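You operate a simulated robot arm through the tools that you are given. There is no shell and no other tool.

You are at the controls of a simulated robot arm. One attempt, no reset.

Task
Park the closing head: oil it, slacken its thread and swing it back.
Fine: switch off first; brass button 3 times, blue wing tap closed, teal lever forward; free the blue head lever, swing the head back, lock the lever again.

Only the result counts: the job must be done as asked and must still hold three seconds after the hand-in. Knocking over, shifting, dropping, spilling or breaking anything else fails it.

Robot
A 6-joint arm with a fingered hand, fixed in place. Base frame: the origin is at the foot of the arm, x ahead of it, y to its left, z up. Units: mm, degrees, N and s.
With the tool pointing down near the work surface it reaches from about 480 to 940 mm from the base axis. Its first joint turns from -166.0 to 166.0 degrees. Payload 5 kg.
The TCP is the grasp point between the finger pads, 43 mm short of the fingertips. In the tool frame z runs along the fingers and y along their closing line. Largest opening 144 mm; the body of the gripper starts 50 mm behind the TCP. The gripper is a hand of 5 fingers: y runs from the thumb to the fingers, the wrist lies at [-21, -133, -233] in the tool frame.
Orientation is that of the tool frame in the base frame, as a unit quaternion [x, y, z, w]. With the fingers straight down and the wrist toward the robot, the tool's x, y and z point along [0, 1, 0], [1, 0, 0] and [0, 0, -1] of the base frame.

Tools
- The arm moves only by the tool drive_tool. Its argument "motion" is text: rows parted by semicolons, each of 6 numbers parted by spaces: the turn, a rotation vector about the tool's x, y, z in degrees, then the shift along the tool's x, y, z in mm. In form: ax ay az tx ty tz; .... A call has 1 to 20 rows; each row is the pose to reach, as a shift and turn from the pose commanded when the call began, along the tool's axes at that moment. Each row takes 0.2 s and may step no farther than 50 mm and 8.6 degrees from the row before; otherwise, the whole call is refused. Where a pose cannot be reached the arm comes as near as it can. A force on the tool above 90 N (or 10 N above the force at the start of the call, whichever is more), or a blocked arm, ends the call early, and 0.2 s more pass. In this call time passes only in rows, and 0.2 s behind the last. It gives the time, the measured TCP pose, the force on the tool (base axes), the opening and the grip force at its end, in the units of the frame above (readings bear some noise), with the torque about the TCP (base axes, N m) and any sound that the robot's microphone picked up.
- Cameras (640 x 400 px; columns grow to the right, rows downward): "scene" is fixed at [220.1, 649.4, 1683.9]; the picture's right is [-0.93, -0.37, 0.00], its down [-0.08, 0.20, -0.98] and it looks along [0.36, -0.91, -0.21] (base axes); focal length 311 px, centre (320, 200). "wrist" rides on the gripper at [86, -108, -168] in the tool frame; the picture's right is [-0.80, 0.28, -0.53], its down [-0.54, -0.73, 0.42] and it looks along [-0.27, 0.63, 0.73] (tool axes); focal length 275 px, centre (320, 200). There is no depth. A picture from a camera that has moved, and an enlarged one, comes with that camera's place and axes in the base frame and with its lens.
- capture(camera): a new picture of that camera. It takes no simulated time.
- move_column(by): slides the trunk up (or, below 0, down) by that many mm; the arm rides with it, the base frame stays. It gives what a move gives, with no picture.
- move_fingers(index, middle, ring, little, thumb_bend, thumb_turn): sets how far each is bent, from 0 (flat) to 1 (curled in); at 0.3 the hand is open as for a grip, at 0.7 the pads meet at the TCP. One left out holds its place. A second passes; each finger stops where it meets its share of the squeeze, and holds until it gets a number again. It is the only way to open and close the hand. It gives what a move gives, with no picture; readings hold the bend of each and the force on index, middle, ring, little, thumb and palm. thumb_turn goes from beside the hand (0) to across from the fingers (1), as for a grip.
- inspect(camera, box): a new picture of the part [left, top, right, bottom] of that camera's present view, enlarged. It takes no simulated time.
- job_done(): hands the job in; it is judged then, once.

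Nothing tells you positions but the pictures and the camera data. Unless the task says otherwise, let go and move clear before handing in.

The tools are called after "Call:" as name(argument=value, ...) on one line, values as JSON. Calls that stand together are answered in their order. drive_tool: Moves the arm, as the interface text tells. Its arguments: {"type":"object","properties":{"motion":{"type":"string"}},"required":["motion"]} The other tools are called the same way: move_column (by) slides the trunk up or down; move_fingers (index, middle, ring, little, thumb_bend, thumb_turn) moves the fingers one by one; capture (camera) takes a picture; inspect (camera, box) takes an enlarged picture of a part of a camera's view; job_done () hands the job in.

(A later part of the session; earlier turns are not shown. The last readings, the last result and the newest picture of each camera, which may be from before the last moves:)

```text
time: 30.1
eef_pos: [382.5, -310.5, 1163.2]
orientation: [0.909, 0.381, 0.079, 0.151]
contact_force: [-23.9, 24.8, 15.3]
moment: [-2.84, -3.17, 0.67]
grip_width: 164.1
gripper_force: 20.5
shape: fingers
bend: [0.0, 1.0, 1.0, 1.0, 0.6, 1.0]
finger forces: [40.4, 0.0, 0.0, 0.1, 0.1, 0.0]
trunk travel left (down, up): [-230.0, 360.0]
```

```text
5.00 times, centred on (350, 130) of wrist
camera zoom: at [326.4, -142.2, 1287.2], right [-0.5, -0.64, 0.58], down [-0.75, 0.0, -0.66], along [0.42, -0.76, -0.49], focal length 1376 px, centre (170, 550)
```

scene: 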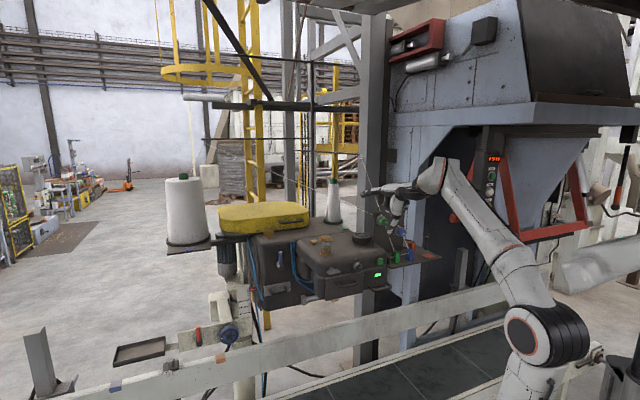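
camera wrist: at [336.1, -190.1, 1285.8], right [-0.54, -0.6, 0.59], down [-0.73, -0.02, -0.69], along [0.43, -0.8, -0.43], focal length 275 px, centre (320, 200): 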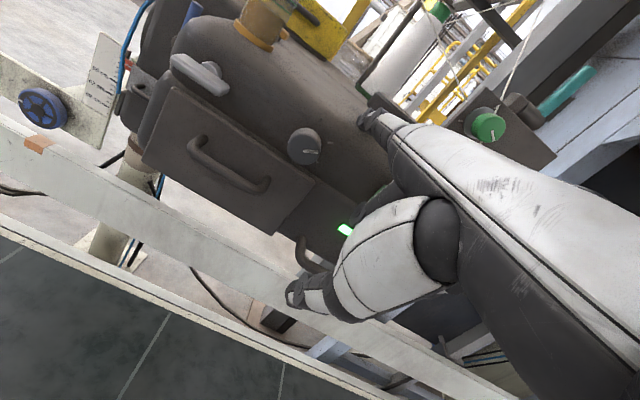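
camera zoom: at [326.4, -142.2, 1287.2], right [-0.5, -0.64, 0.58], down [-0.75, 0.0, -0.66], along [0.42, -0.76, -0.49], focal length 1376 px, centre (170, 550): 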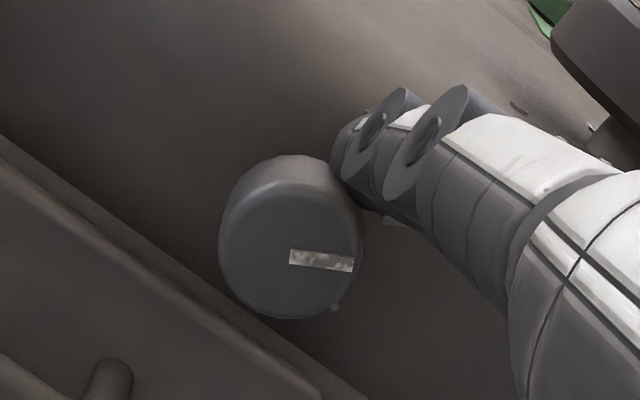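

The tip is pressing too hard into the face (about 35 N). I'll back it off toward me by about 9 mm, so that only the knob's top carries the finger.

Call:
drive_tool(motion="0 0 0 0 -4.7 -1.8; 0 0 0 0 -9.3 -3.5")

Call:
inspect(camera="scene", box=[340, 240, 400, 280])

Call:
inspect(camera="wrist", box=[290, 90, 410, 170])

```text
time: 30.6
eef_pos: [378.4, -309.2, 1155.0]
orientation: [0.911, 0.381, 0.075, 0.141]
contact_force: [-36.2, 35.6, 20.1]
moment: [-4.04, -4.65, 0.81]
grip_width: 172.4
gripper_force: 32.1
shape: fingers
bend: [0.0, 1.0, 1.0, 1.0, 0.6, 1.0]
finger forces: [64.5, 0.0, 0.0, 0.0, 0.0, 0.0]
trunk travel left (down, up): [-230.0, 360.0]
```

```text
10.00 times, centred on (370, 260) of scene
camera zoom: at [220.1, 649.4, 1683.9], right [-0.93, -0.37, 0.0], down [-0.08, 0.2, -0.98], along [0.36, -0.91, -0.21], focal length 3108 px, centre (-180, -400)
```

zoom: 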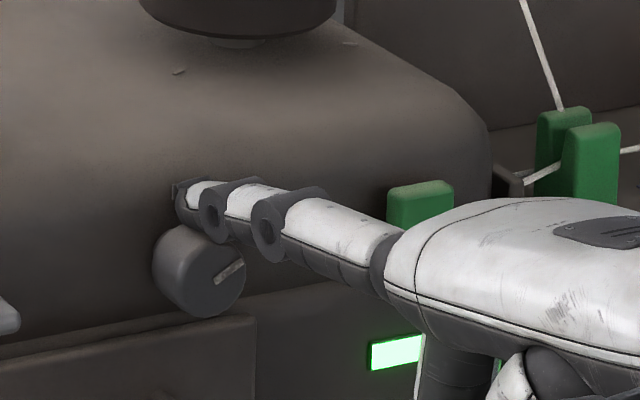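

```text
5.00 times, centred on (350, 130) of wrist
camera zoom: at [325.2, -142.3, 1282.1], right [-0.49, -0.65, 0.57], down [-0.76, 0.01, -0.65], along [0.42, -0.76, -0.51], focal length 1376 px, centre (170, 550)
```

zoom: 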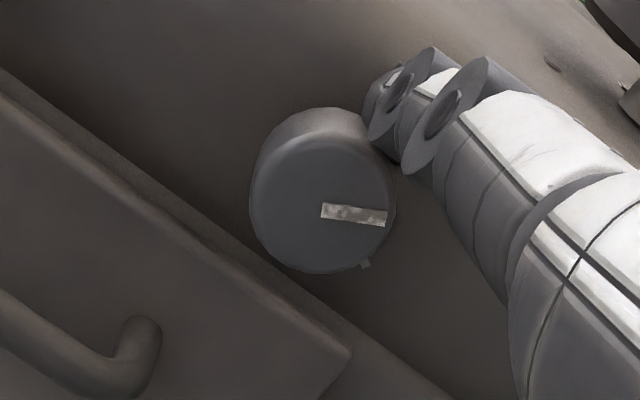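

Pulling back only drove the hand downward: the arm is at its folding limit with the wrist this close to its base. I'll lift off with the trunk and choose another hand orientation with the wrist farther out.

Call:
move_column(by=60)

Call:
inspect(camera="scene", box=[340, 240, 400, 280])

Call:
capture(camera="scene")

```text
time: 31.6
eef_pos: [383.9, -314.8, 1204.7]
orientation: [0.912, 0.381, 0.072, 0.131]
contact_force: [0.5, 0.6, 0.3]
moment: [0.01, 0.0, -0.01]
grip_width: 156.7
gripper_force: 0.0
shape: fingers
bend: [0.0, 1.0, 1.0, 1.0, 0.6, 1.0]
finger forces: [0.0, 0.0, 0.0, 0.0, 0.0, 0.1]
trunk travel left (down, up): [-290.0, 300.0]
```

```text
10.00 times, centred on (370, 260) of scene
camera zoom: at [220.1, 649.4, 1683.9], right [-0.93, -0.37, 0.0], down [-0.08, 0.2, -0.98], along [0.36, -0.91, -0.21], focal length 3108 px, centre (-180, -400)
```

zoom: 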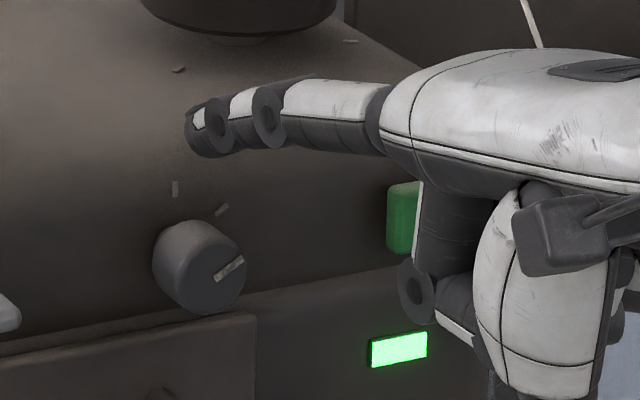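

```text
taken
```

scene: 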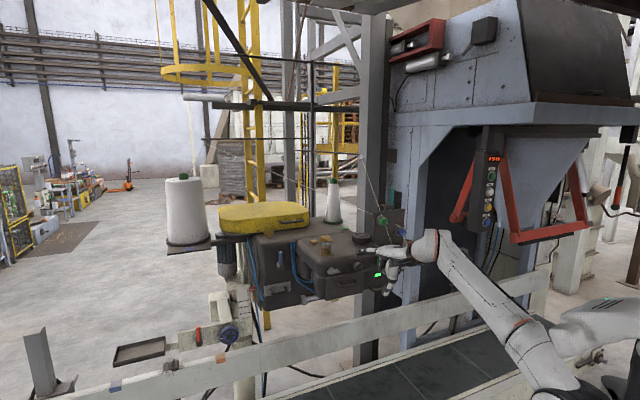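

The head hasn't moved. I'll pitch the hand the other way so the index points steeply down onto the knob and the wrist stays farther from the base, hovering above the knob first.

Call:
drive_tool(motion="6.2 0 0 0 2 -15; 12.4 0 0 0 4 -30; 18.6 0 0 0 6 -45; 24.8 0 0 1 8 -60; 31 0 0 1 10 -75; 37 0 0 1 12 -89")

Call:
inspect(camera="scene", box=[320, 220, 420, 290])

Call:
inspect(camera="wrist", box=[240, 60, 440, 190])

Call:
capture(camera="wrist")

```text
time: 33.0
eef_pos: [351.1, -280.4, 1296.6]
orientation: [0.911, 0.387, -0.043, -0.133]
contact_force: [-0.3, 0.2, 0.0]
moment: [-0.04, -0.06, 0.0]
grip_width: 156.9
gripper_force: 0.0
shape: fingers
bend: [0.0, 1.0, 1.0, 1.0, 0.6, 1.0]
finger forces: [0.0, 0.0, 0.1, 0.0, 0.1, 0.1]
out of reach, approached as far as the arm can: row 6
trunk travel left (down, up): [-290.0, 300.0]
```

```text
5.71 times, centred on (370, 255) of scene
camera zoom: at [220.1, 649.4, 1683.9], right [-0.93, -0.37, 0.0], down [-0.08, 0.2, -0.98], along [0.36, -0.91, -0.21], focal length 1776 px, centre (34, -114)
```

zoom: 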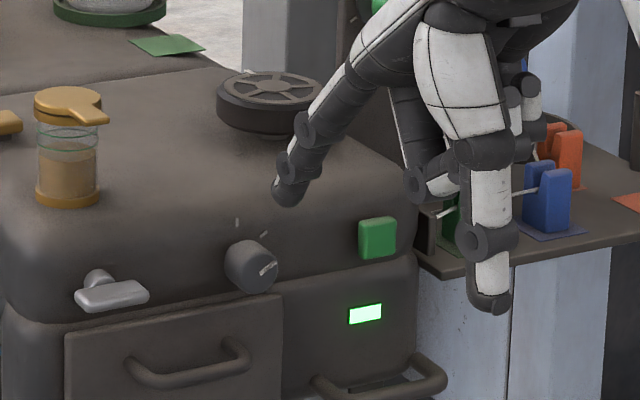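

```text
3.08 times, centred on (340, 125) of wrist
camera zoom: at [365.5, -183.0, 1489.2], right [-0.26, -0.87, 0.41], down [-0.96, 0.18, -0.22], along [0.12, -0.46, -0.88], focal length 847 px, centre (258, 431)
```

zoom: 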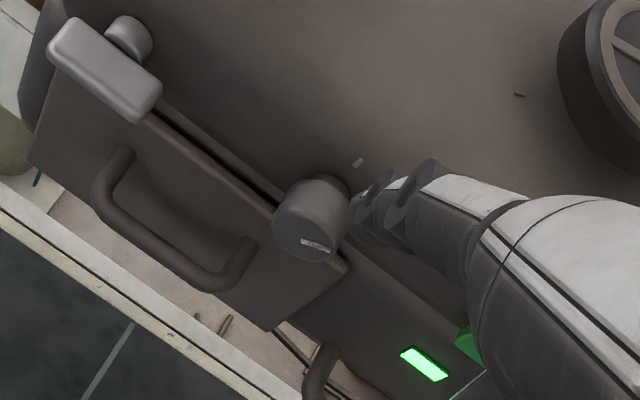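

```text
taken
camera wrist: at [365.5, -183.0, 1489.2], right [-0.26, -0.87, 0.41], down [-0.96, 0.18, -0.22], along [0.12, -0.46, -0.88], focal length 275 px, centre (320, 200)
```

wrist: 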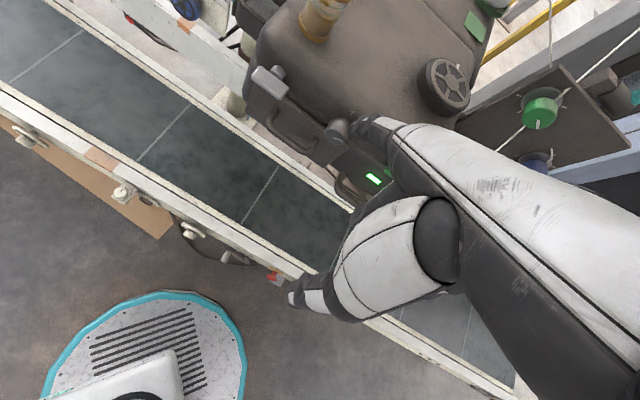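

The tip hovers near the knob; the last step was out of reach only because the hand is high for this trunk height. I'll raise the trunk and bring the arm down instead.

Call:
move_column(by=100)

Call:
drive_tool(motion="0 0 0 0 8 22; 0 0 0 0 16 45; 0 0 0 0 24 67; 0 0 0 0 32 89; 0 0 0 -1 35 98")

Call:
inspect(camera="scene", box=[320, 220, 420, 290])

Call:
inspect(camera="wrist", box=[260, 70, 420, 170])

```text
time: 34.4
eef_pos: [351.2, -281.2, 1396.2]
orientation: [0.912, 0.386, -0.043, -0.134]
contact_force: [0.2, 0.9, 0.5]
moment: [0.0, 0.02, -0.02]
grip_width: 157.0
gripper_force: 0.2
shape: fingers
bend: [0.0, 1.0, 1.0, 1.0, 0.6, 1.0]
finger forces: [0.1, 0.1, 0.0, 0.0, 0.0, 0.0]
trunk travel left (down, up): [-390.0, 200.0]
```

```text
time: 35.6
eef_pos: [357.4, -284.2, 1293.5]
orientation: [0.911, 0.387, -0.042, -0.135]
contact_force: [-0.6, 0.3, 0.3]
moment: [-0.01, -0.03, -0.01]
grip_width: 156.9
gripper_force: 0.0
shape: fingers
bend: [0.0, 1.0, 1.0, 1.0, 0.6, 1.0]
finger forces: [0.0, 0.0, 0.0, 0.1, 0.1, 0.0]
trunk travel left (down, up): [-390.0, 200.0]
```

```text
5.71 times, centred on (370, 255) of scene
camera zoom: at [220.1, 649.4, 1683.9], right [-0.93, -0.37, 0.0], down [-0.08, 0.2, -0.98], along [0.36, -0.91, -0.21], focal length 1776 px, centre (34, -114)
```

zoom: 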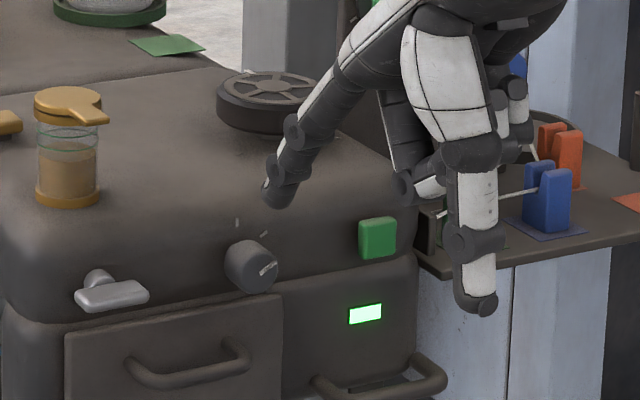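

```text
4.00 times, centred on (340, 120) of wrist
camera zoom: at [372.7, -186.1, 1485.9], right [-0.26, -0.87, 0.41], down [-0.96, 0.18, -0.22], along [0.12, -0.45, -0.88], focal length 1101 px, centre (240, 520)
```

zoom: 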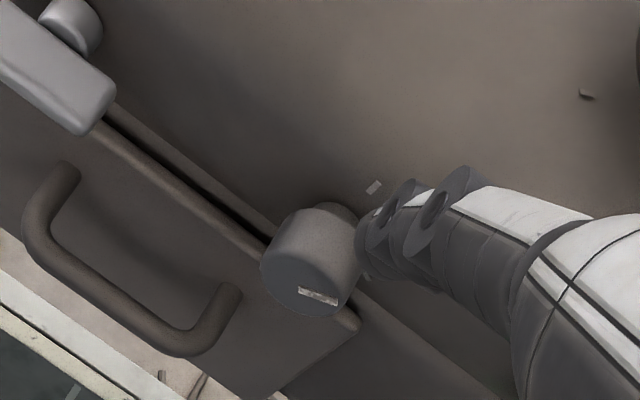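

The fingertip is now right above and slightly in front of the knob. I'll move it over the knob and down close to its top.

Call:
drive_tool(motion="0 0 0 1.5 16 11; 0 0 0 3 32.4 20")

Call:
inspect(camera="scene", box=[340, 240, 400, 280])

Call:
inspect(camera="wrist", box=[280, 80, 400, 160])

```text
time: 36.2
eef_pos: [377.9, -301.4, 1263.4]
orientation: [0.912, 0.386, -0.043, -0.134]
contact_force: [-0.3, 0.3, -0.5]
moment: [0.0, 0.02, -0.02]
grip_width: 156.9
gripper_force: 0.0
shape: fingers
bend: [0.0, 1.0, 1.0, 1.0, 0.6, 1.0]
finger forces: [0.0, 0.0, 0.0, 0.1, 0.1, 0.0]
trunk travel left (down, up): [-390.0, 200.0]
```

```text
10.00 times, centred on (370, 260) of scene
camera zoom: at [220.1, 649.4, 1683.9], right [-0.93, -0.37, 0.0], down [-0.08, 0.2, -0.98], along [0.36, -0.91, -0.21], focal length 3108 px, centre (-180, -400)
```

zoom: 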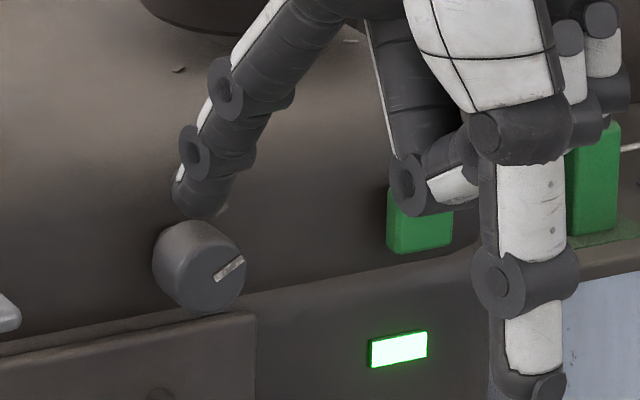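

```text
5.00 times, centred on (340, 120) of wrist
camera zoom: at [393.5, -202.9, 1456.4], right [-0.26, -0.87, 0.41], down [-0.96, 0.18, -0.22], along [0.11, -0.45, -0.88], focal length 1376 px, centre (220, 600)
```

zoom: 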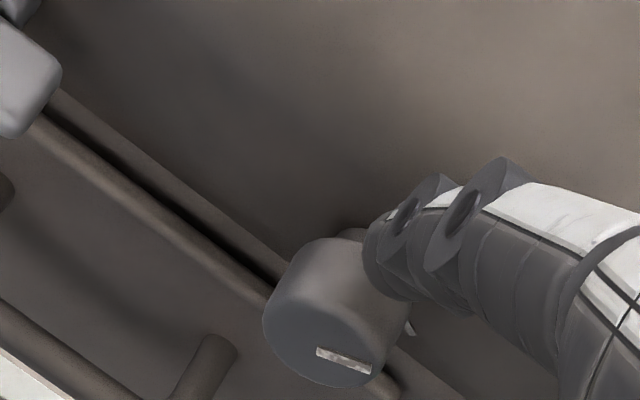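

The fingertip is just over the knob's top. I'll shift about 6 mm right and press down gently.

Call:
drive_tool(motion="0 0 0 -6 0 0; 0 0 0 -6 1.4 4.8; 0 0 0 -6 2.4 8.2")

Call:
inspect(camera="scene", box=[340, 240, 400, 280])

Call:
inspect(camera="wrist", box=[280, 80, 400, 160])

```text
time: 37.0
eef_pos: [373.0, -304.3, 1255.8]
orientation: [0.912, 0.386, -0.043, -0.134]
contact_force: [-0.8, -0.2, 3.1]
moment: [-0.21, -0.26, 0.0]
grip_width: 157.4
gripper_force: 1.3
shape: fingers
bend: [0.0, 1.0, 1.0, 1.0, 0.6, 1.0]
finger forces: [3.0, 0.0, 0.1, 0.0, 0.0, 0.0]
trunk travel left (down, up): [-390.0, 200.0]
```

```text
10.00 times, centred on (370, 260) of scene
camera zoom: at [220.1, 649.4, 1683.9], right [-0.93, -0.37, 0.0], down [-0.08, 0.2, -0.98], along [0.36, -0.91, -0.21], focal length 3108 px, centre (-180, -400)
```

zoom: 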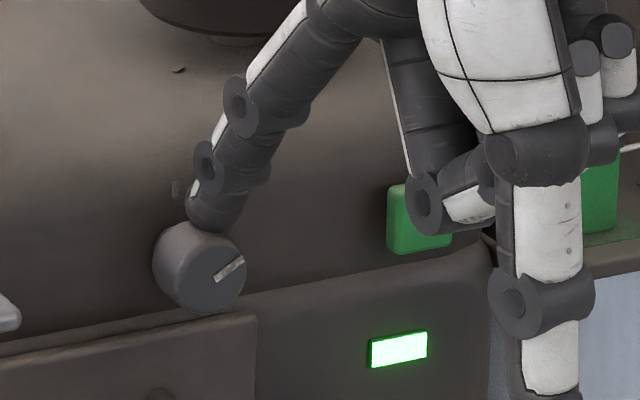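

```text
5.00 times, centred on (340, 120) of wrist
camera zoom: at [388.4, -205.9, 1448.9], right [-0.26, -0.87, 0.41], down [-0.96, 0.18, -0.22], along [0.12, -0.45, -0.88], focal length 1376 px, centre (220, 600)
```

zoom: 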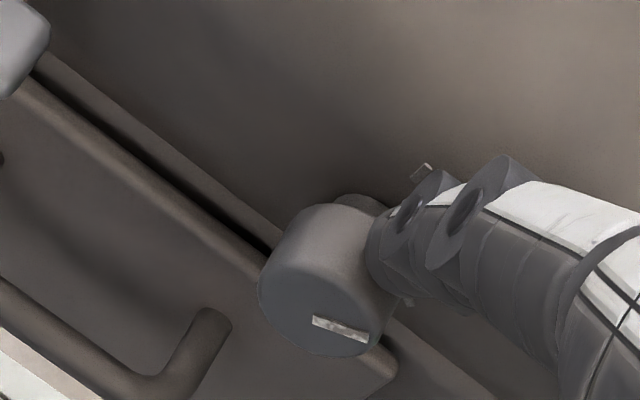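

There is clean vertical contact with the knob (3 N). I'll press a little more and drag left to turn it counter-clockwise.

Call:
drive_tool(motion="0 0 0 0 1.1 3.8; 0 0 0 4 1.1 3.8; 0 0 0 8 1.1 3.8; 0 0 0 12 1.1 3.8; 0 0 0 16 1.4 4.8")

Call:
inspect(camera="scene", box=[340, 240, 400, 280])

Call:
inspect(camera="wrist", box=[280, 80, 400, 160])

```text
time: 38.2
eef_pos: [384.2, -291.0, 1251.3]
orientation: [0.911, 0.387, -0.043, -0.134]
contact_force: [-2.8, 3.6, 9.2]
moment: [-0.74, -0.99, 0.06]
grip_width: 159.9
gripper_force: 4.7
shape: fingers
bend: [0.0, 1.0, 1.0, 1.0, 0.6, 1.0]
finger forces: [8.4, 0.1, 0.0, 0.0, 0.1, 0.0]
trunk travel left (down, up): [-390.0, 200.0]
```

```text
10.00 times, centred on (370, 260) of scene
camera zoom: at [220.1, 649.4, 1683.9], right [-0.93, -0.37, 0.0], down [-0.08, 0.2, -0.98], along [0.36, -0.91, -0.21], focal length 3108 px, centre (-180, -400)
```

zoom: 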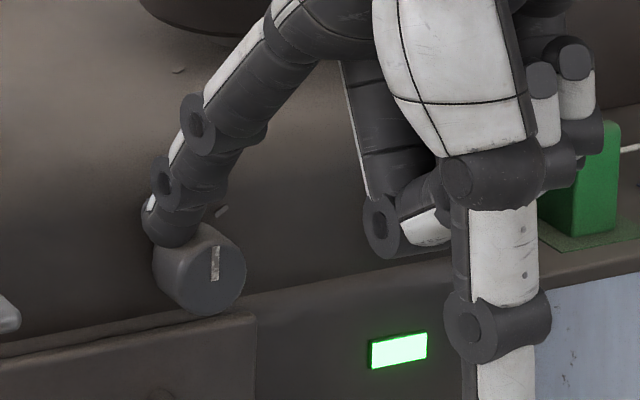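

```text
5.00 times, centred on (340, 120) of wrist
camera zoom: at [399.6, -193.2, 1444.4], right [-0.26, -0.87, 0.41], down [-0.96, 0.18, -0.22], along [0.12, -0.45, -0.88], focal length 1376 px, centre (220, 600)
```

zoom: 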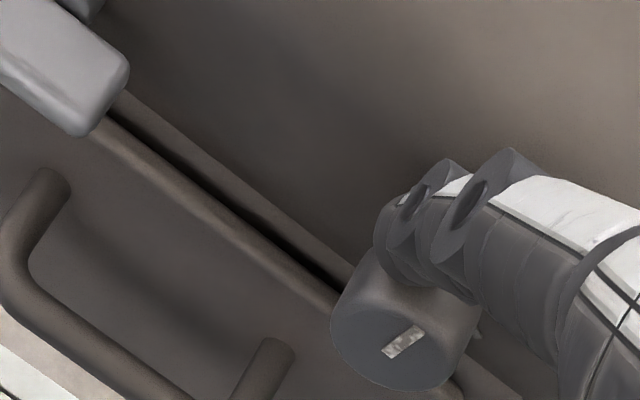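

The knob turned: its pointer is now at 12 o'clock. I'll lift off and check the lamp.

Call:
drive_tool(motion="0 0 0 0 -7 -24; 0 0 0 0 -12 -42")

Call:
inspect(camera="scene", box=[340, 240, 400, 280])

Call:
inspect(camera="wrist", box=[260, 80, 420, 190])

```text
time: 38.8
eef_pos: [383.5, -292.4, 1295.6]
orientation: [0.911, 0.386, -0.044, -0.135]
contact_force: [0.6, -0.2, 0.7]
moment: [-0.01, 0.01, 0.0]
grip_width: 157.0
gripper_force: 0.1
shape: fingers
bend: [0.0, 1.0, 1.0, 1.0, 0.6, 1.0]
finger forces: [0.0, 0.0, 0.0, 0.0, 0.0, 0.0]
trunk travel left (down, up): [-390.0, 200.0]
```

```text
10.00 times, centred on (370, 260) of scene
camera zoom: at [220.1, 649.4, 1683.9], right [-0.93, -0.37, 0.0], down [-0.08, 0.2, -0.98], along [0.36, -0.91, -0.21], focal length 3108 px, centre (-180, -400)
```

zoom: 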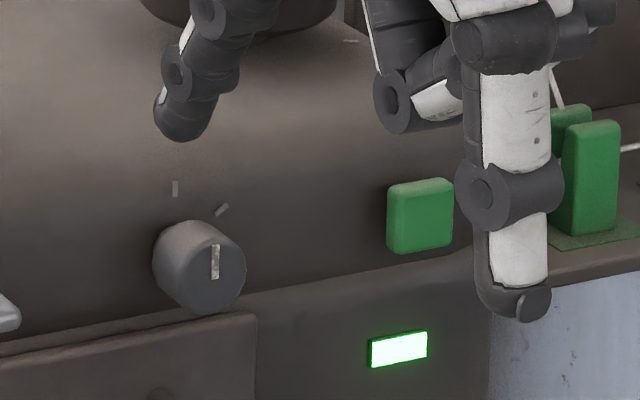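

```text
3.64 times, centred on (340, 135) of wrist
camera zoom: at [398.6, -194.4, 1488.4], right [-0.26, -0.87, 0.41], down [-0.96, 0.18, -0.22], along [0.11, -0.45, -0.88], focal length 1001 px, centre (247, 436)
```

zoom: 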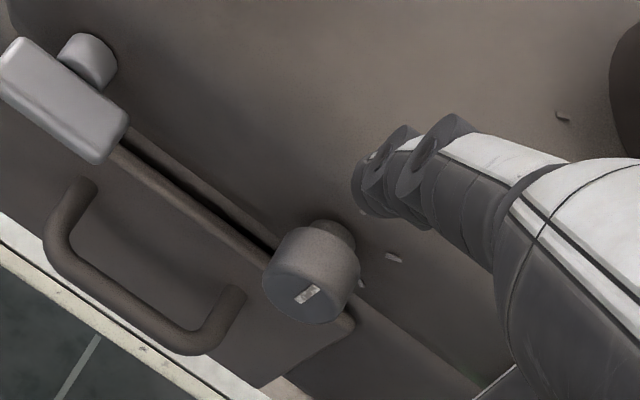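

The knob rests at 12 o'clock but the lamp is still lit, so I need to be sure what the "switch" is. I'll read whatever labels exist on the head and the conveyor panel.

Call:
inspect(camera="scene", box=[190, 399, 490, 400])

Call:
inspect(camera="scene", box=[20, 399, 360, 400])

Call:
inspect(camera="scene", box=[300, 399, 500, 400])

Call:
inspect(camera="scene", box=[480, 140, 530, 240])

Call:
inspect(camera="scene", box=[240, 200, 420, 310])

```text
2.13 times, centred on (340, 400) of scene
camera zoom: at [220.1, 649.4, 1683.9], right [-0.93, -0.37, 0.0], down [-0.08, 0.2, -0.98], along [0.36, -0.91, -0.21], focal length 663 px, centre (277, -226)
```

zoom: 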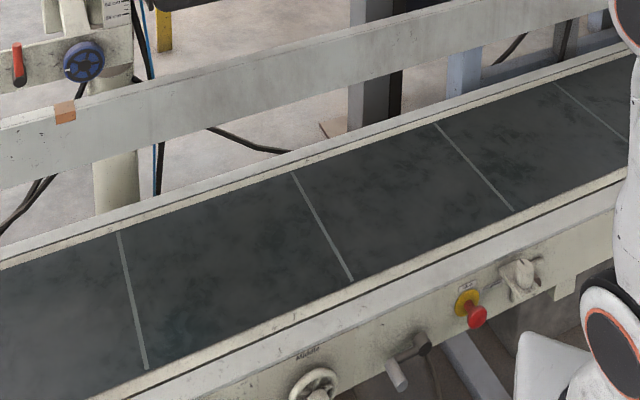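

```text
1.88 times, centred on (190, 400) of scene
camera zoom: at [220.1, 649.4, 1683.9], right [-0.93, -0.37, 0.0], down [-0.08, 0.2, -0.98], along [0.36, -0.91, -0.21], focal length 585 px, centre (565, -176)
```

zoom: 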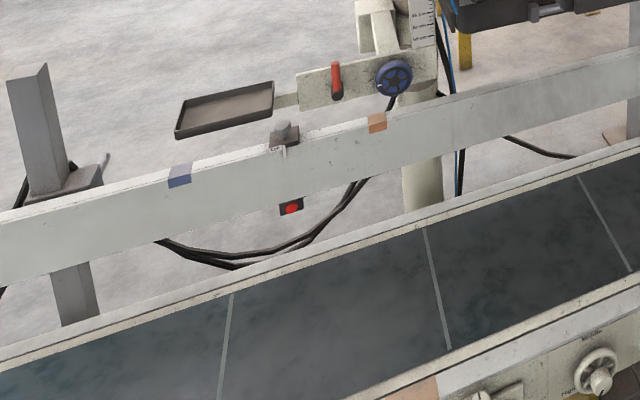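

```text
3.20 times, centred on (400, 400) of scene
camera zoom: at [220.1, 649.4, 1683.9], right [-0.93, -0.37, 0.0], down [-0.08, 0.2, -0.98], along [0.36, -0.91, -0.21], focal length 995 px, centre (64, -438)
```

zoom: 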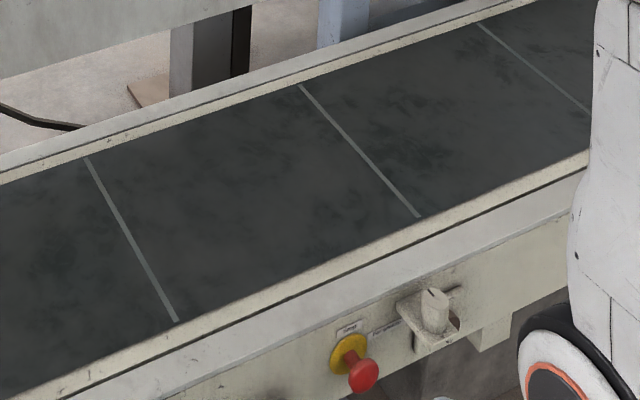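

```text
4.00 times, centred on (505, 190) of scene
camera zoom: at [220.1, 649.4, 1683.9], right [-0.93, -0.37, 0.0], down [-0.08, 0.2, -0.98], along [0.36, -0.91, -0.21], focal length 1243 px, centre (-420, 240)
```

zoom: 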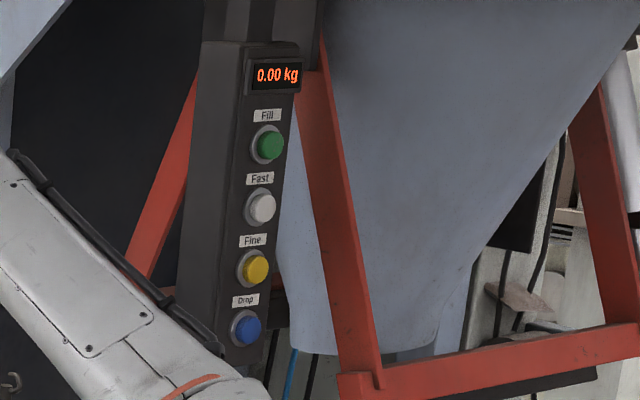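

```text
3.56 times, centred on (330, 255) of scene
camera zoom: at [220.1, 649.4, 1683.9], right [-0.93, -0.37, 0.0], down [-0.08, 0.2, -0.98], along [0.36, -0.91, -0.21], focal length 1105 px, centre (284, 4)
```

zoom: 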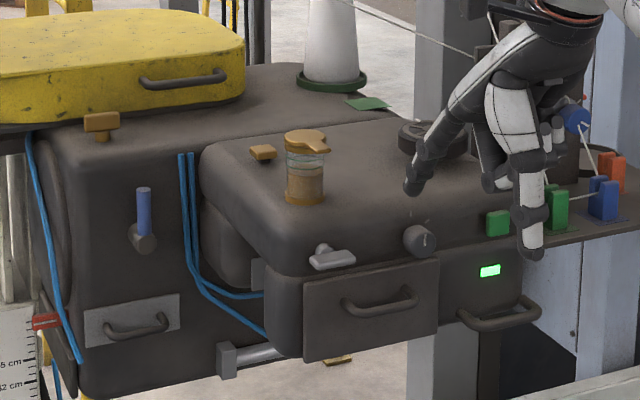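

The head itself carries no labels, and the conveyor panel is separate. The knob is easy to turn, so I'll turn it clockwise past the middle tick and watch whether the lamp reacts.

Call:
drive_tool(motion="0 0 0 -4 6 20; 0 0 0 -4 11.3 39.5; 0 0 0 -9 11.5 40; 0 0 0 -14 11.5 40; 0 0 0 -19 11.5 40")

Call:
inspect(camera="scene", box=[340, 240, 400, 280])

Call:
inspect(camera="wrist", box=[280, 80, 400, 160])

```text
time: 40.0
eef_pos: [369.5, -307.4, 1251.8]
orientation: [0.912, 0.385, -0.043, -0.133]
contact_force: [-2.4, 1.3, 6.8]
moment: [-0.43, -0.58, -0.07]
grip_width: 157.9
gripper_force: 2.7
shape: fingers
bend: [0.0, 1.0, 1.0, 1.0, 0.6, 1.0]
finger forces: [6.1, 0.0, 0.0, 0.0, 0.0, 0.0]
trunk travel left (down, up): [-390.0, 200.0]
```

```text
10.00 times, centred on (370, 260) of scene
camera zoom: at [220.1, 649.4, 1683.9], right [-0.93, -0.37, 0.0], down [-0.08, 0.2, -0.98], along [0.36, -0.91, -0.21], focal length 3108 px, centre (-180, -400)
```

zoom: 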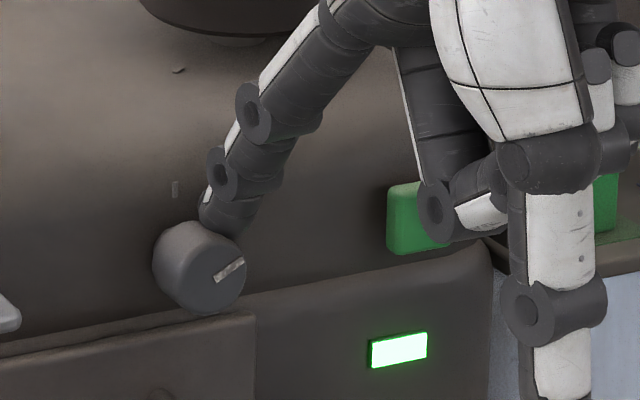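

```text
5.00 times, centred on (340, 120) of wrist
camera zoom: at [385.2, -208.9, 1445.6], right [-0.26, -0.87, 0.41], down [-0.96, 0.19, -0.22], along [0.11, -0.46, -0.88], focal length 1376 px, centre (220, 600)
```

zoom: 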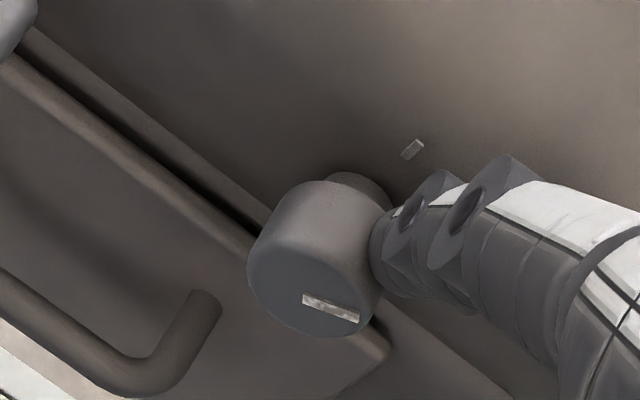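

The pointer is back at its original middle tick and the lamp is unchanged. One more stroke clockwise will test the third tick.

Call:
drive_tool(motion="0 0 0 0 -3 -11; 0 0 0 16 -3 -11; 0 0 0 19 0 0; 0 0 0 14 0.3 0.7; 0 0 0 9 0.3 0.7; 0 0 0 4 0.3 0.7; 0 0 0 -1 0.3 0.7; 0 0 0 -4 0.5 1.5")

Call:
inspect(camera="scene", box=[340, 240, 400, 280])

Call:
inspect(camera="wrist", box=[280, 80, 400, 160])

```text
time: 41.8
eef_pos: [367.7, -308.7, 1250.4]
orientation: [0.912, 0.386, -0.043, -0.133]
contact_force: [-0.4, 3.1, 10.9]
moment: [-0.69, -1.16, 0.39]
grip_width: 160.7
gripper_force: 4.6
shape: fingers
bend: [0.0, 1.0, 1.0, 1.0, 0.6, 1.0]
finger forces: [8.9, 0.0, 0.0, 0.0, 0.1, 0.0]
trunk travel left (down, up): [-390.0, 200.0]
```

```text
10.00 times, centred on (370, 260) of scene
camera zoom: at [220.1, 649.4, 1683.9], right [-0.93, -0.37, 0.0], down [-0.08, 0.2, -0.98], along [0.36, -0.91, -0.21], focal length 3108 px, centre (-180, -400)
```

zoom: 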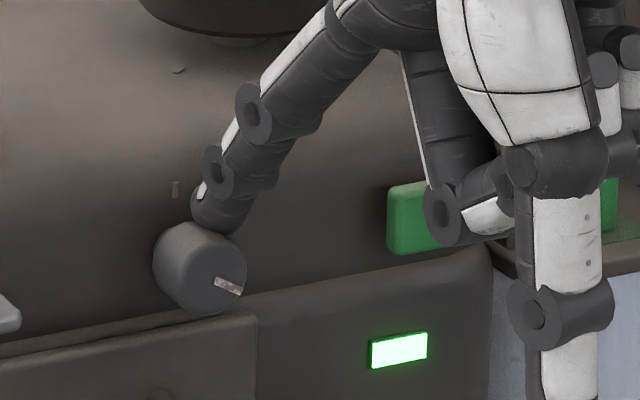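

```text
5.00 times, centred on (340, 120) of wrist
camera zoom: at [382.9, -210.2, 1444.0], right [-0.26, -0.87, 0.41], down [-0.96, 0.18, -0.22], along [0.12, -0.46, -0.88], focal length 1376 px, centre (220, 600)
```

zoom: 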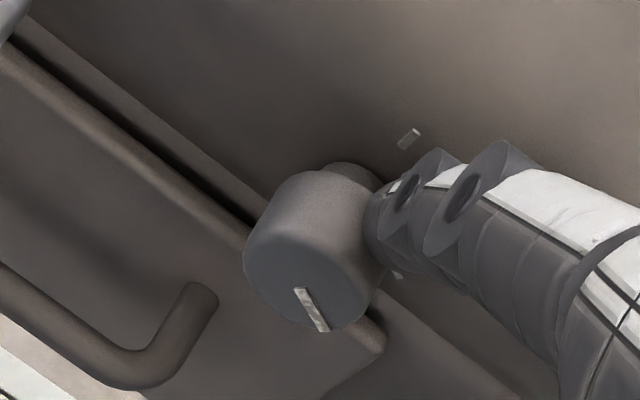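

The knob now rests at the third tick (about 120°); it steps through three ticks 60° apart and the lamp did not react to any of them. I'll lift off and look closely at the lamp and the button.

Call:
drive_tool(motion="0 0 0 0 -7 -24; 0 0 0 0 -14 -48; 0 0 0 0 -20 -70")

Call:
inspect(camera="scene", box=[345, 250, 395, 280])

Call:
inspect(camera="scene", box=[368, 268, 388, 280])

Call:
inspect(camera="wrist", box=[260, 80, 420, 190])

```text
time: 42.6
eef_pos: [367.6, -307.2, 1324.7]
orientation: [0.912, 0.386, -0.043, -0.134]
contact_force: [-0.2, 0.8, 0.8]
moment: [0.01, -0.02, -0.01]
grip_width: 157.1
gripper_force: 0.1
shape: fingers
bend: [0.0, 1.0, 1.0, 1.0, 0.6, 1.0]
finger forces: [0.0, 0.0, 0.0, 0.0, 0.0, 0.0]
trunk travel left (down, up): [-390.0, 200.0]
```

```text
12.80 times, centred on (370, 265) of scene
camera zoom: at [220.1, 649.4, 1683.9], right [-0.93, -0.37, 0.0], down [-0.08, 0.2, -0.98], along [0.36, -0.91, -0.21], focal length 3978 px, centre (-320, -632)
```

zoom: 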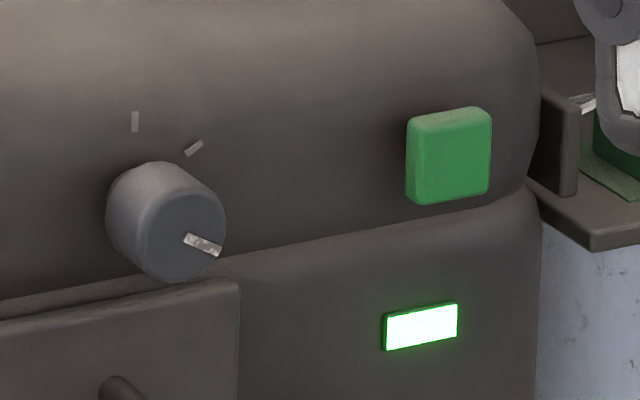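

```text
16.00 times, centred on (378, 274) of scene
camera zoom: at [220.1, 649.4, 1683.9], right [-0.93, -0.37, 0.0], down [-0.08, 0.2, -0.98], along [0.36, -0.91, -0.21], focal length 4973 px, centre (-608, -984)
```

zoom: 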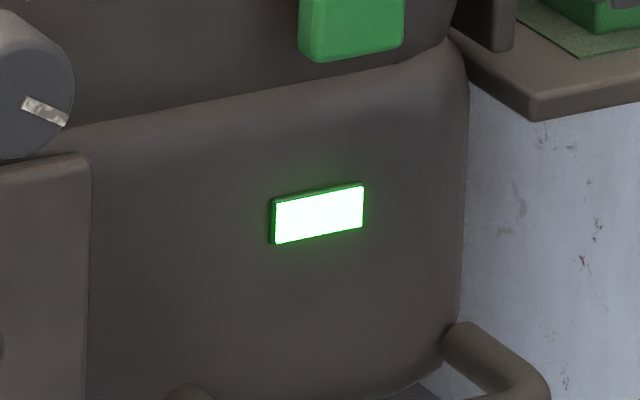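

```text
3.64 times, centred on (340, 135) of wrist
camera zoom: at [383.6, -210.9, 1517.8], right [-0.26, -0.87, 0.41], down [-0.96, 0.18, -0.22], along [0.11, -0.45, -0.88], focal length 1001 px, centre (247, 436)
```

zoom: 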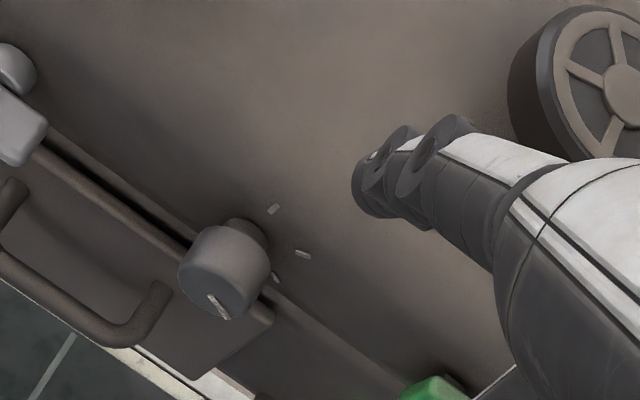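

None of the three ticks affects the lamp. I'll set the knob fully counter-clockwise (12 o'clock, the usual "0"), which also makes it safest to try the green button next.

Call:
drive_tool(motion="0 0 0 2 10 35; 0 0 0 2 18 63; 0 0 0 2 19.6 69; 0 0 0 6 19.6 69; 0 0 0 10 19.6 69; 0 0 0 14 19.6 69; 0 0 0 18 19.6 69; 0 0 0 22 19.8 69.5; 0 0 0 22 12 45; 0 0 0 2 12 45; 0 0 0 2 19.6 69; 0 0 0 6 19.6 69; 0 0 0 10 19.6 69; 0 0 0 14 19.6 69; 0 0 0 18 19.6 69; 0 0 0 22 19.8 69.5; 0 0 0 22 10 35")

Call:
inspect(camera="scene", box=[345, 250, 395, 280])

```text
time: 46.2
eef_pos: [383.5, -292.4, 1285.7]
orientation: [0.911, 0.387, -0.043, -0.135]
contact_force: [0.5, -0.4, 0.7]
moment: [-0.04, -0.03, 0.03]
grip_width: 157.0
gripper_force: 0.1
shape: fingers
bend: [0.0, 1.0, 1.0, 1.0, 0.6, 1.0]
finger forces: [0.0, 0.0, 0.0, 0.1, 0.0, 0.0]
trunk travel left (down, up): [-390.0, 200.0]
```

```text
12.80 times, centred on (370, 265) of scene
camera zoom: at [220.1, 649.4, 1683.9], right [-0.93, -0.37, 0.0], down [-0.08, 0.2, -0.98], along [0.36, -0.91, -0.21], focal length 3978 px, centre (-320, -632)
```

zoom: 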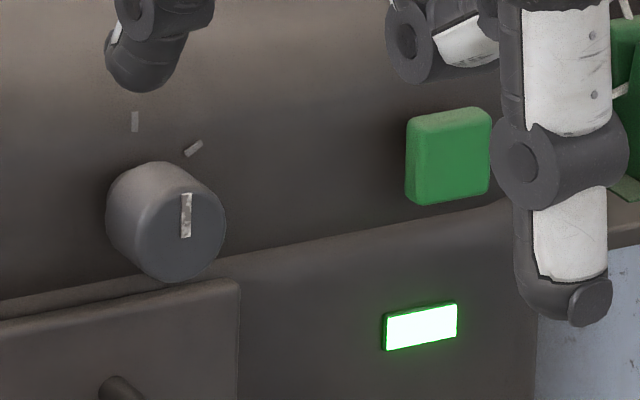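

The pointer sits at 12 o'clock again. The green button's face is at about (418,-456,1206), so I'll bring the fingertip in front of it.

Call:
drive_tool(motion="0 0 0 -37 -14.4 4.2; 0 0 0 -74 -14.4 4.2; 0 0 0 -111 -14.4 4.2; 0 0 0 -111 -7 29; 0 0 0 -111 0 54")

Call:
inspect(camera="scene", box=[350, 240, 410, 280])

Call:
inspect(camera="wrist", box=[280, 80, 400, 160])

```text
time: 47.4
eef_pos: [293.8, -362.9, 1231.0]
orientation: [0.912, 0.386, -0.043, -0.134]
contact_force: [-0.1, 0.4, -0.2]
moment: [-0.03, -0.02, 0.01]
grip_width: 157.4
gripper_force: 0.1
shape: fingers
bend: [0.0, 1.0, 1.0, 1.0, 0.6, 1.0]
finger forces: [0.0, 0.1, 0.1, 0.0, 0.0, 0.1]
trunk travel left (down, up): [-390.0, 200.0]
```

```text
10.00 times, centred on (380, 260) of scene
camera zoom: at [220.1, 649.4, 1683.9], right [-0.93, -0.37, 0.0], down [-0.08, 0.2, -0.98], along [0.36, -0.91, -0.21], focal length 3108 px, centre (-280, -400)
```

zoom: 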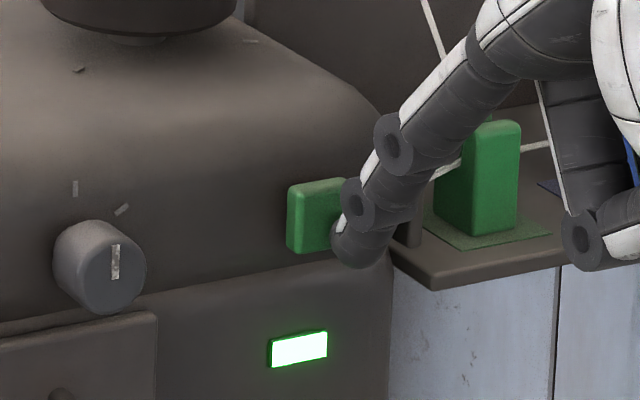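

```text
5.00 times, centred on (340, 120) of wrist
camera zoom: at [310.0, -265.0, 1424.4], right [-0.26, -0.87, 0.41], down [-0.96, 0.18, -0.22], along [0.11, -0.45, -0.88], focal length 1376 px, centre (220, 600)
```

zoom: 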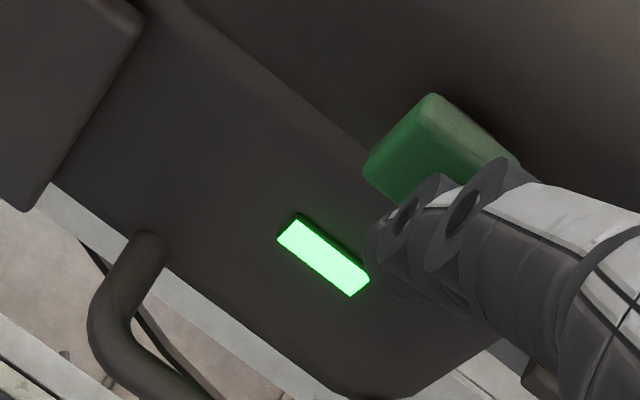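

The fingertip is just in front of the button, slightly low and right. I'll correct that and approach until it touches.

Call:
drive_tool(motion="0 0 0 4 -0.8 -2.9; 0 0 0 4 4 -4.3; 0 0 0 4 8.8 -5.7")

Call:
inspect(camera="scene", box=[350, 240, 410, 280])

Call:
inspect(camera="wrist", box=[280, 80, 400, 160])

```text
time: 48.2
eef_pos: [306.3, -367.6, 1236.7]
orientation: [0.912, 0.385, -0.043, -0.134]
contact_force: [-3.3, 2.8, 0.4]
moment: [0.0, 0.07, -0.01]
grip_width: 154.4
gripper_force: 1.6
shape: fingers
bend: [0.01, 1.0, 1.0, 1.0, 0.6, 1.0]
finger forces: [2.9, 0.1, 0.0, 0.0, 0.1, 0.0]
trunk travel left (down, up): [-390.0, 200.0]
heard: click
```

```text
10.00 times, centred on (380, 260) of scene
camera zoom: at [220.1, 649.4, 1683.9], right [-0.93, -0.37, 0.0], down [-0.08, 0.2, -0.98], along [0.36, -0.91, -0.21], focal length 3108 px, centre (-280, -400)
```

zoom: 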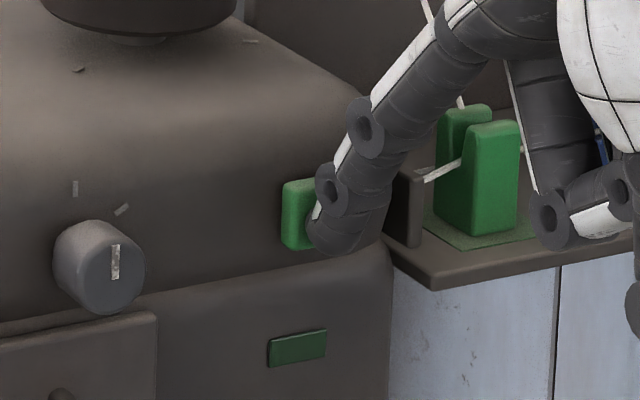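

```text
5.00 times, centred on (340, 120) of wrist
camera zoom: at [321.4, -268.3, 1429.1], right [-0.26, -0.87, 0.41], down [-0.96, 0.18, -0.22], along [0.12, -0.45, -0.88], focal length 1376 px, centre (220, 600)
```

zoom: 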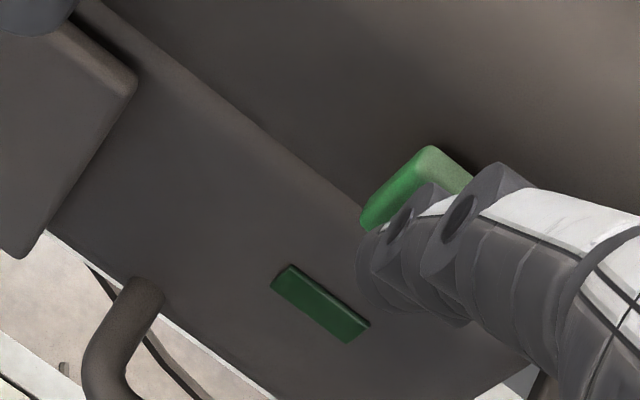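

A click, and the lamp went dark: the green button is the switch, and it is now off. I'll withdraw and then restore the grey knob to its original middle tick.

Call:
drive_tool(motion="0 0 0 0 -14 4; 0 0 0 0 -24 7; 0 0 0 0 -31 -17; 0 0 0 0 -38 -41")

Call:
inspect(camera="scene", box=[345, 245, 405, 285])

```text
time: 49.2
eef_pos: [288.4, -349.8, 1286.4]
orientation: [0.912, 0.387, -0.042, -0.133]
contact_force: [-0.7, -0.1, 0.7]
moment: [-0.01, -0.01, -0.01]
grip_width: 156.7
gripper_force: 0.1
shape: fingers
bend: [0.0, 1.0, 1.0, 1.0, 0.6, 1.0]
finger forces: [0.0, 0.0, 0.0, 0.1, 0.0, 0.1]
trunk travel left (down, up): [-390.0, 200.0]
```

```text
10.00 times, centred on (375, 265) of scene
camera zoom: at [220.1, 649.4, 1683.9], right [-0.93, -0.37, 0.0], down [-0.08, 0.2, -0.98], along [0.36, -0.91, -0.21], focal length 3108 px, centre (-230, -450)
```

zoom: 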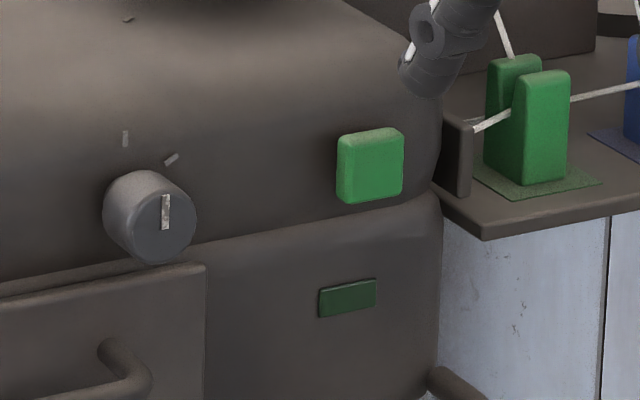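

The lamp stays dark. Now one clockwise stroke on the knob to bring it back to the middle tick.

Call:
drive_tool(motion="0 0 0 35 8 -6; 0 0 0 70 15 -12; 0 0 0 103.8 22.9 -16.2; 0 0 0 103.8 28.9 3.8; 0 0 0 103.8 34.2 23.3; 0 0 0 98.8 34.4 23.8; 0 0 0 93.8 34.4 23.8; 0 0 0 88.8 34.4 23.8")

Call:
inspect(camera="scene", box=[340, 240, 400, 280])

```text
time: 51.0
eef_pos: [368.4, -305.8, 1255.0]
orientation: [0.912, 0.386, -0.043, -0.134]
contact_force: [0.3, 0.8, 0.9]
moment: [-0.09, -0.11, 0.0]
grip_width: 158.0
gripper_force: 0.5
shape: fingers
bend: [0.0, 1.0, 1.0, 1.0, 0.6, 1.0]
finger forces: [1.1, 0.0, 0.0, 0.1, 0.0, 0.1]
trunk travel left (down, up): [-390.0, 200.0]
```

```text
10.00 times, centred on (370, 260) of scene
camera zoom: at [220.1, 649.4, 1683.9], right [-0.93, -0.37, 0.0], down [-0.08, 0.2, -0.98], along [0.36, -0.91, -0.21], focal length 3108 px, centre (-180, -400)
```

zoom: 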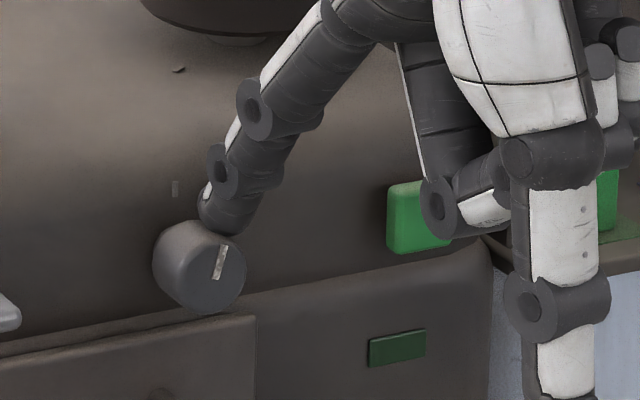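

It turned only partly this time, since the press was lighter. I'll repeat with a slightly firmer press and stop at the original angle.

Call:
drive_tool(motion="0 0 0 0 -3 -11; 0 0 0 15 -3 -11; 0 0 0 15 0.8 2.9; 0 0 0 11 1.1 3.9; 0 0 0 7 1.1 3.9; 0 0 0 4 1.1 3.9")

Call:
inspect(camera="scene", box=[340, 240, 400, 280])

```text
time: 52.4
eef_pos: [371.1, -299.4, 1252.5]
orientation: [0.912, 0.387, -0.042, -0.132]
contact_force: [-1.7, 7.1, 12.9]
moment: [-0.84, -1.59, 0.79]
grip_width: 160.5
gripper_force: 7.1
shape: fingers
bend: [0.0, 1.0, 1.0, 1.0, 0.6, 1.0]
finger forces: [14.6, 0.0, 0.0, 0.0, 0.0, 0.0]
trunk travel left (down, up): [-390.0, 200.0]
```

```text
10.00 times, centred on (370, 260) of scene
camera zoom: at [220.1, 649.4, 1683.9], right [-0.93, -0.37, 0.0], down [-0.08, 0.2, -0.98], along [0.36, -0.91, -0.21], focal length 3108 px, centre (-180, -400)
```

zoom: 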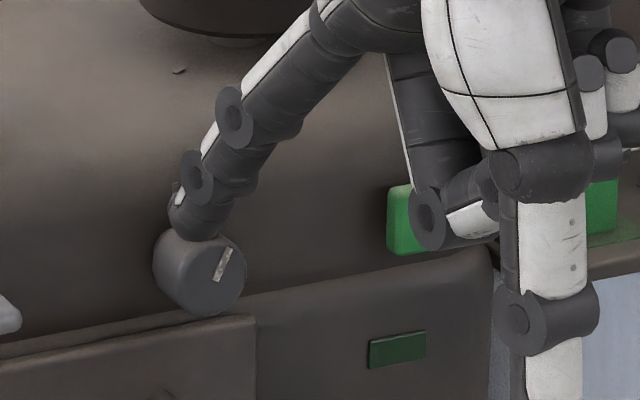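

The pointer is at about 25°; it needs about 53° by the same measure. I'll continue the same drag a few more millimetres.

Call:
drive_tool(motion="0 0 0 -3 0 0; 0 0 0 -6 0 0; 0 0 0 -8 0 0")

Call:
inspect(camera="scene", box=[340, 240, 400, 280])

```text
time: 53.2
eef_pos: [365.1, -307.6, 1251.5]
orientation: [0.912, 0.386, -0.043, -0.134]
contact_force: [-1.4, -0.7, 3.2]
moment: [-0.29, -0.35, -0.15]
grip_width: 158.4
gripper_force: 1.8
shape: fingers
bend: [0.0, 1.0, 1.0, 1.0, 0.6, 1.0]
finger forces: [3.3, 0.0, 0.0, 0.0, 0.0, 0.0]
trunk travel left (down, up): [-390.0, 200.0]
```

```text
10.00 times, centred on (370, 260) of scene
camera zoom: at [220.1, 649.4, 1683.9], right [-0.93, -0.37, 0.0], down [-0.08, 0.2, -0.98], along [0.36, -0.91, -0.21], focal length 3108 px, centre (-180, -400)
```

zoom: 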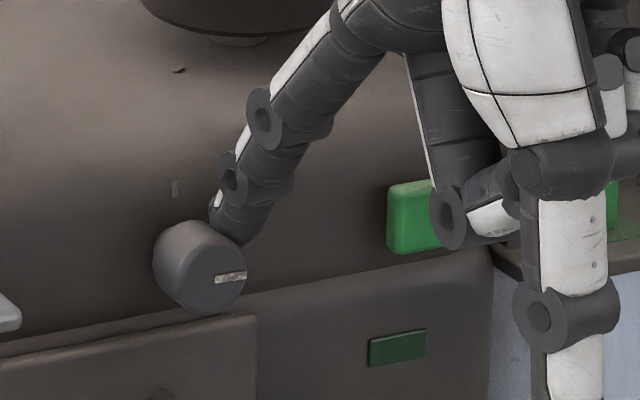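

It overshot to about 87°. I'll re-contact near the top and drag back left a few millimetres in small steps.

Call:
drive_tool(motion="0 0 0 0 -3 -10; 0 0 0 8 -3 -10; 0 0 0 8 -0.4 -1.4; 0 0 0 12 -0.4 -1.4; 0 0 0 14 -0.4 -1.4")

Call:
inspect(camera="scene", box=[340, 240, 400, 280])

```text
time: 54.4
eef_pos: [374.7, -296.8, 1253.3]
orientation: [0.912, 0.386, -0.041, -0.132]
contact_force: [-5.7, 0.4, 9.1]
moment: [-0.8, -0.81, -0.51]
grip_width: 158.4
gripper_force: 5.1
shape: fingers
bend: [0.0, 1.0, 1.0, 1.0, 0.6, 1.0]
finger forces: [10.2, 0.1, 0.0, 0.1, 0.0, 0.0]
trunk travel left (down, up): [-390.0, 200.0]
```

```text
10.00 times, centred on (370, 260) of scene
camera zoom: at [220.1, 649.4, 1683.9], right [-0.93, -0.37, 0.0], down [-0.08, 0.2, -0.98], along [0.36, -0.91, -0.21], focal length 3108 px, centre (-180, -400)
```

zoom: 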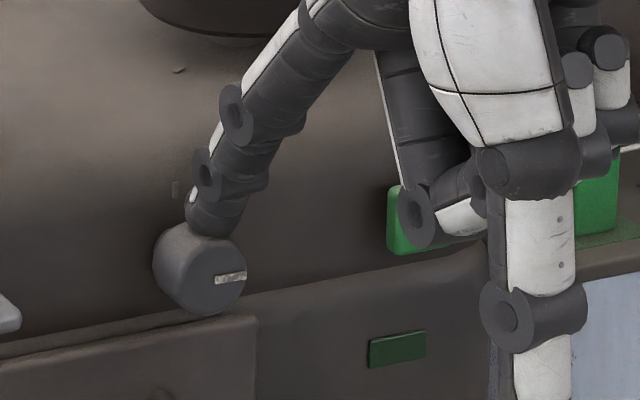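

No movement yet: the finger is loaded sideways but still sticking. I'll continue in small increments.

Call:
drive_tool(motion="0 0 0 3 0.1 0.5")

Call:
inspect(camera="scene", box=[350, 250, 390, 280])

```text
time: 54.8
eef_pos: [376.7, -295.2, 1254.2]
orientation: [0.912, 0.386, -0.042, -0.133]
contact_force: [-6.0, 0.1, 12.1]
moment: [-1.01, -1.05, -0.5]
grip_width: 159.3
gripper_force: 5.7
shape: fingers
bend: [0.0, 1.0, 1.0, 1.0, 0.6, 1.0]
finger forces: [12.4, 0.0, 0.0, 0.0, 0.1, 0.0]
trunk travel left (down, up): [-390.0, 200.0]
```

```text
13.33 times, centred on (370, 265) of scene
camera zoom: at [220.1, 649.4, 1683.9], right [-0.93, -0.37, 0.0], down [-0.08, 0.2, -0.98], along [0.36, -0.91, -0.21], focal length 4144 px, centre (-347, -667)
```

zoom: 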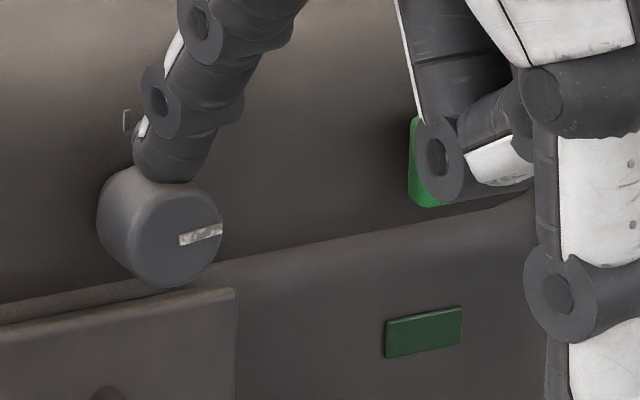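

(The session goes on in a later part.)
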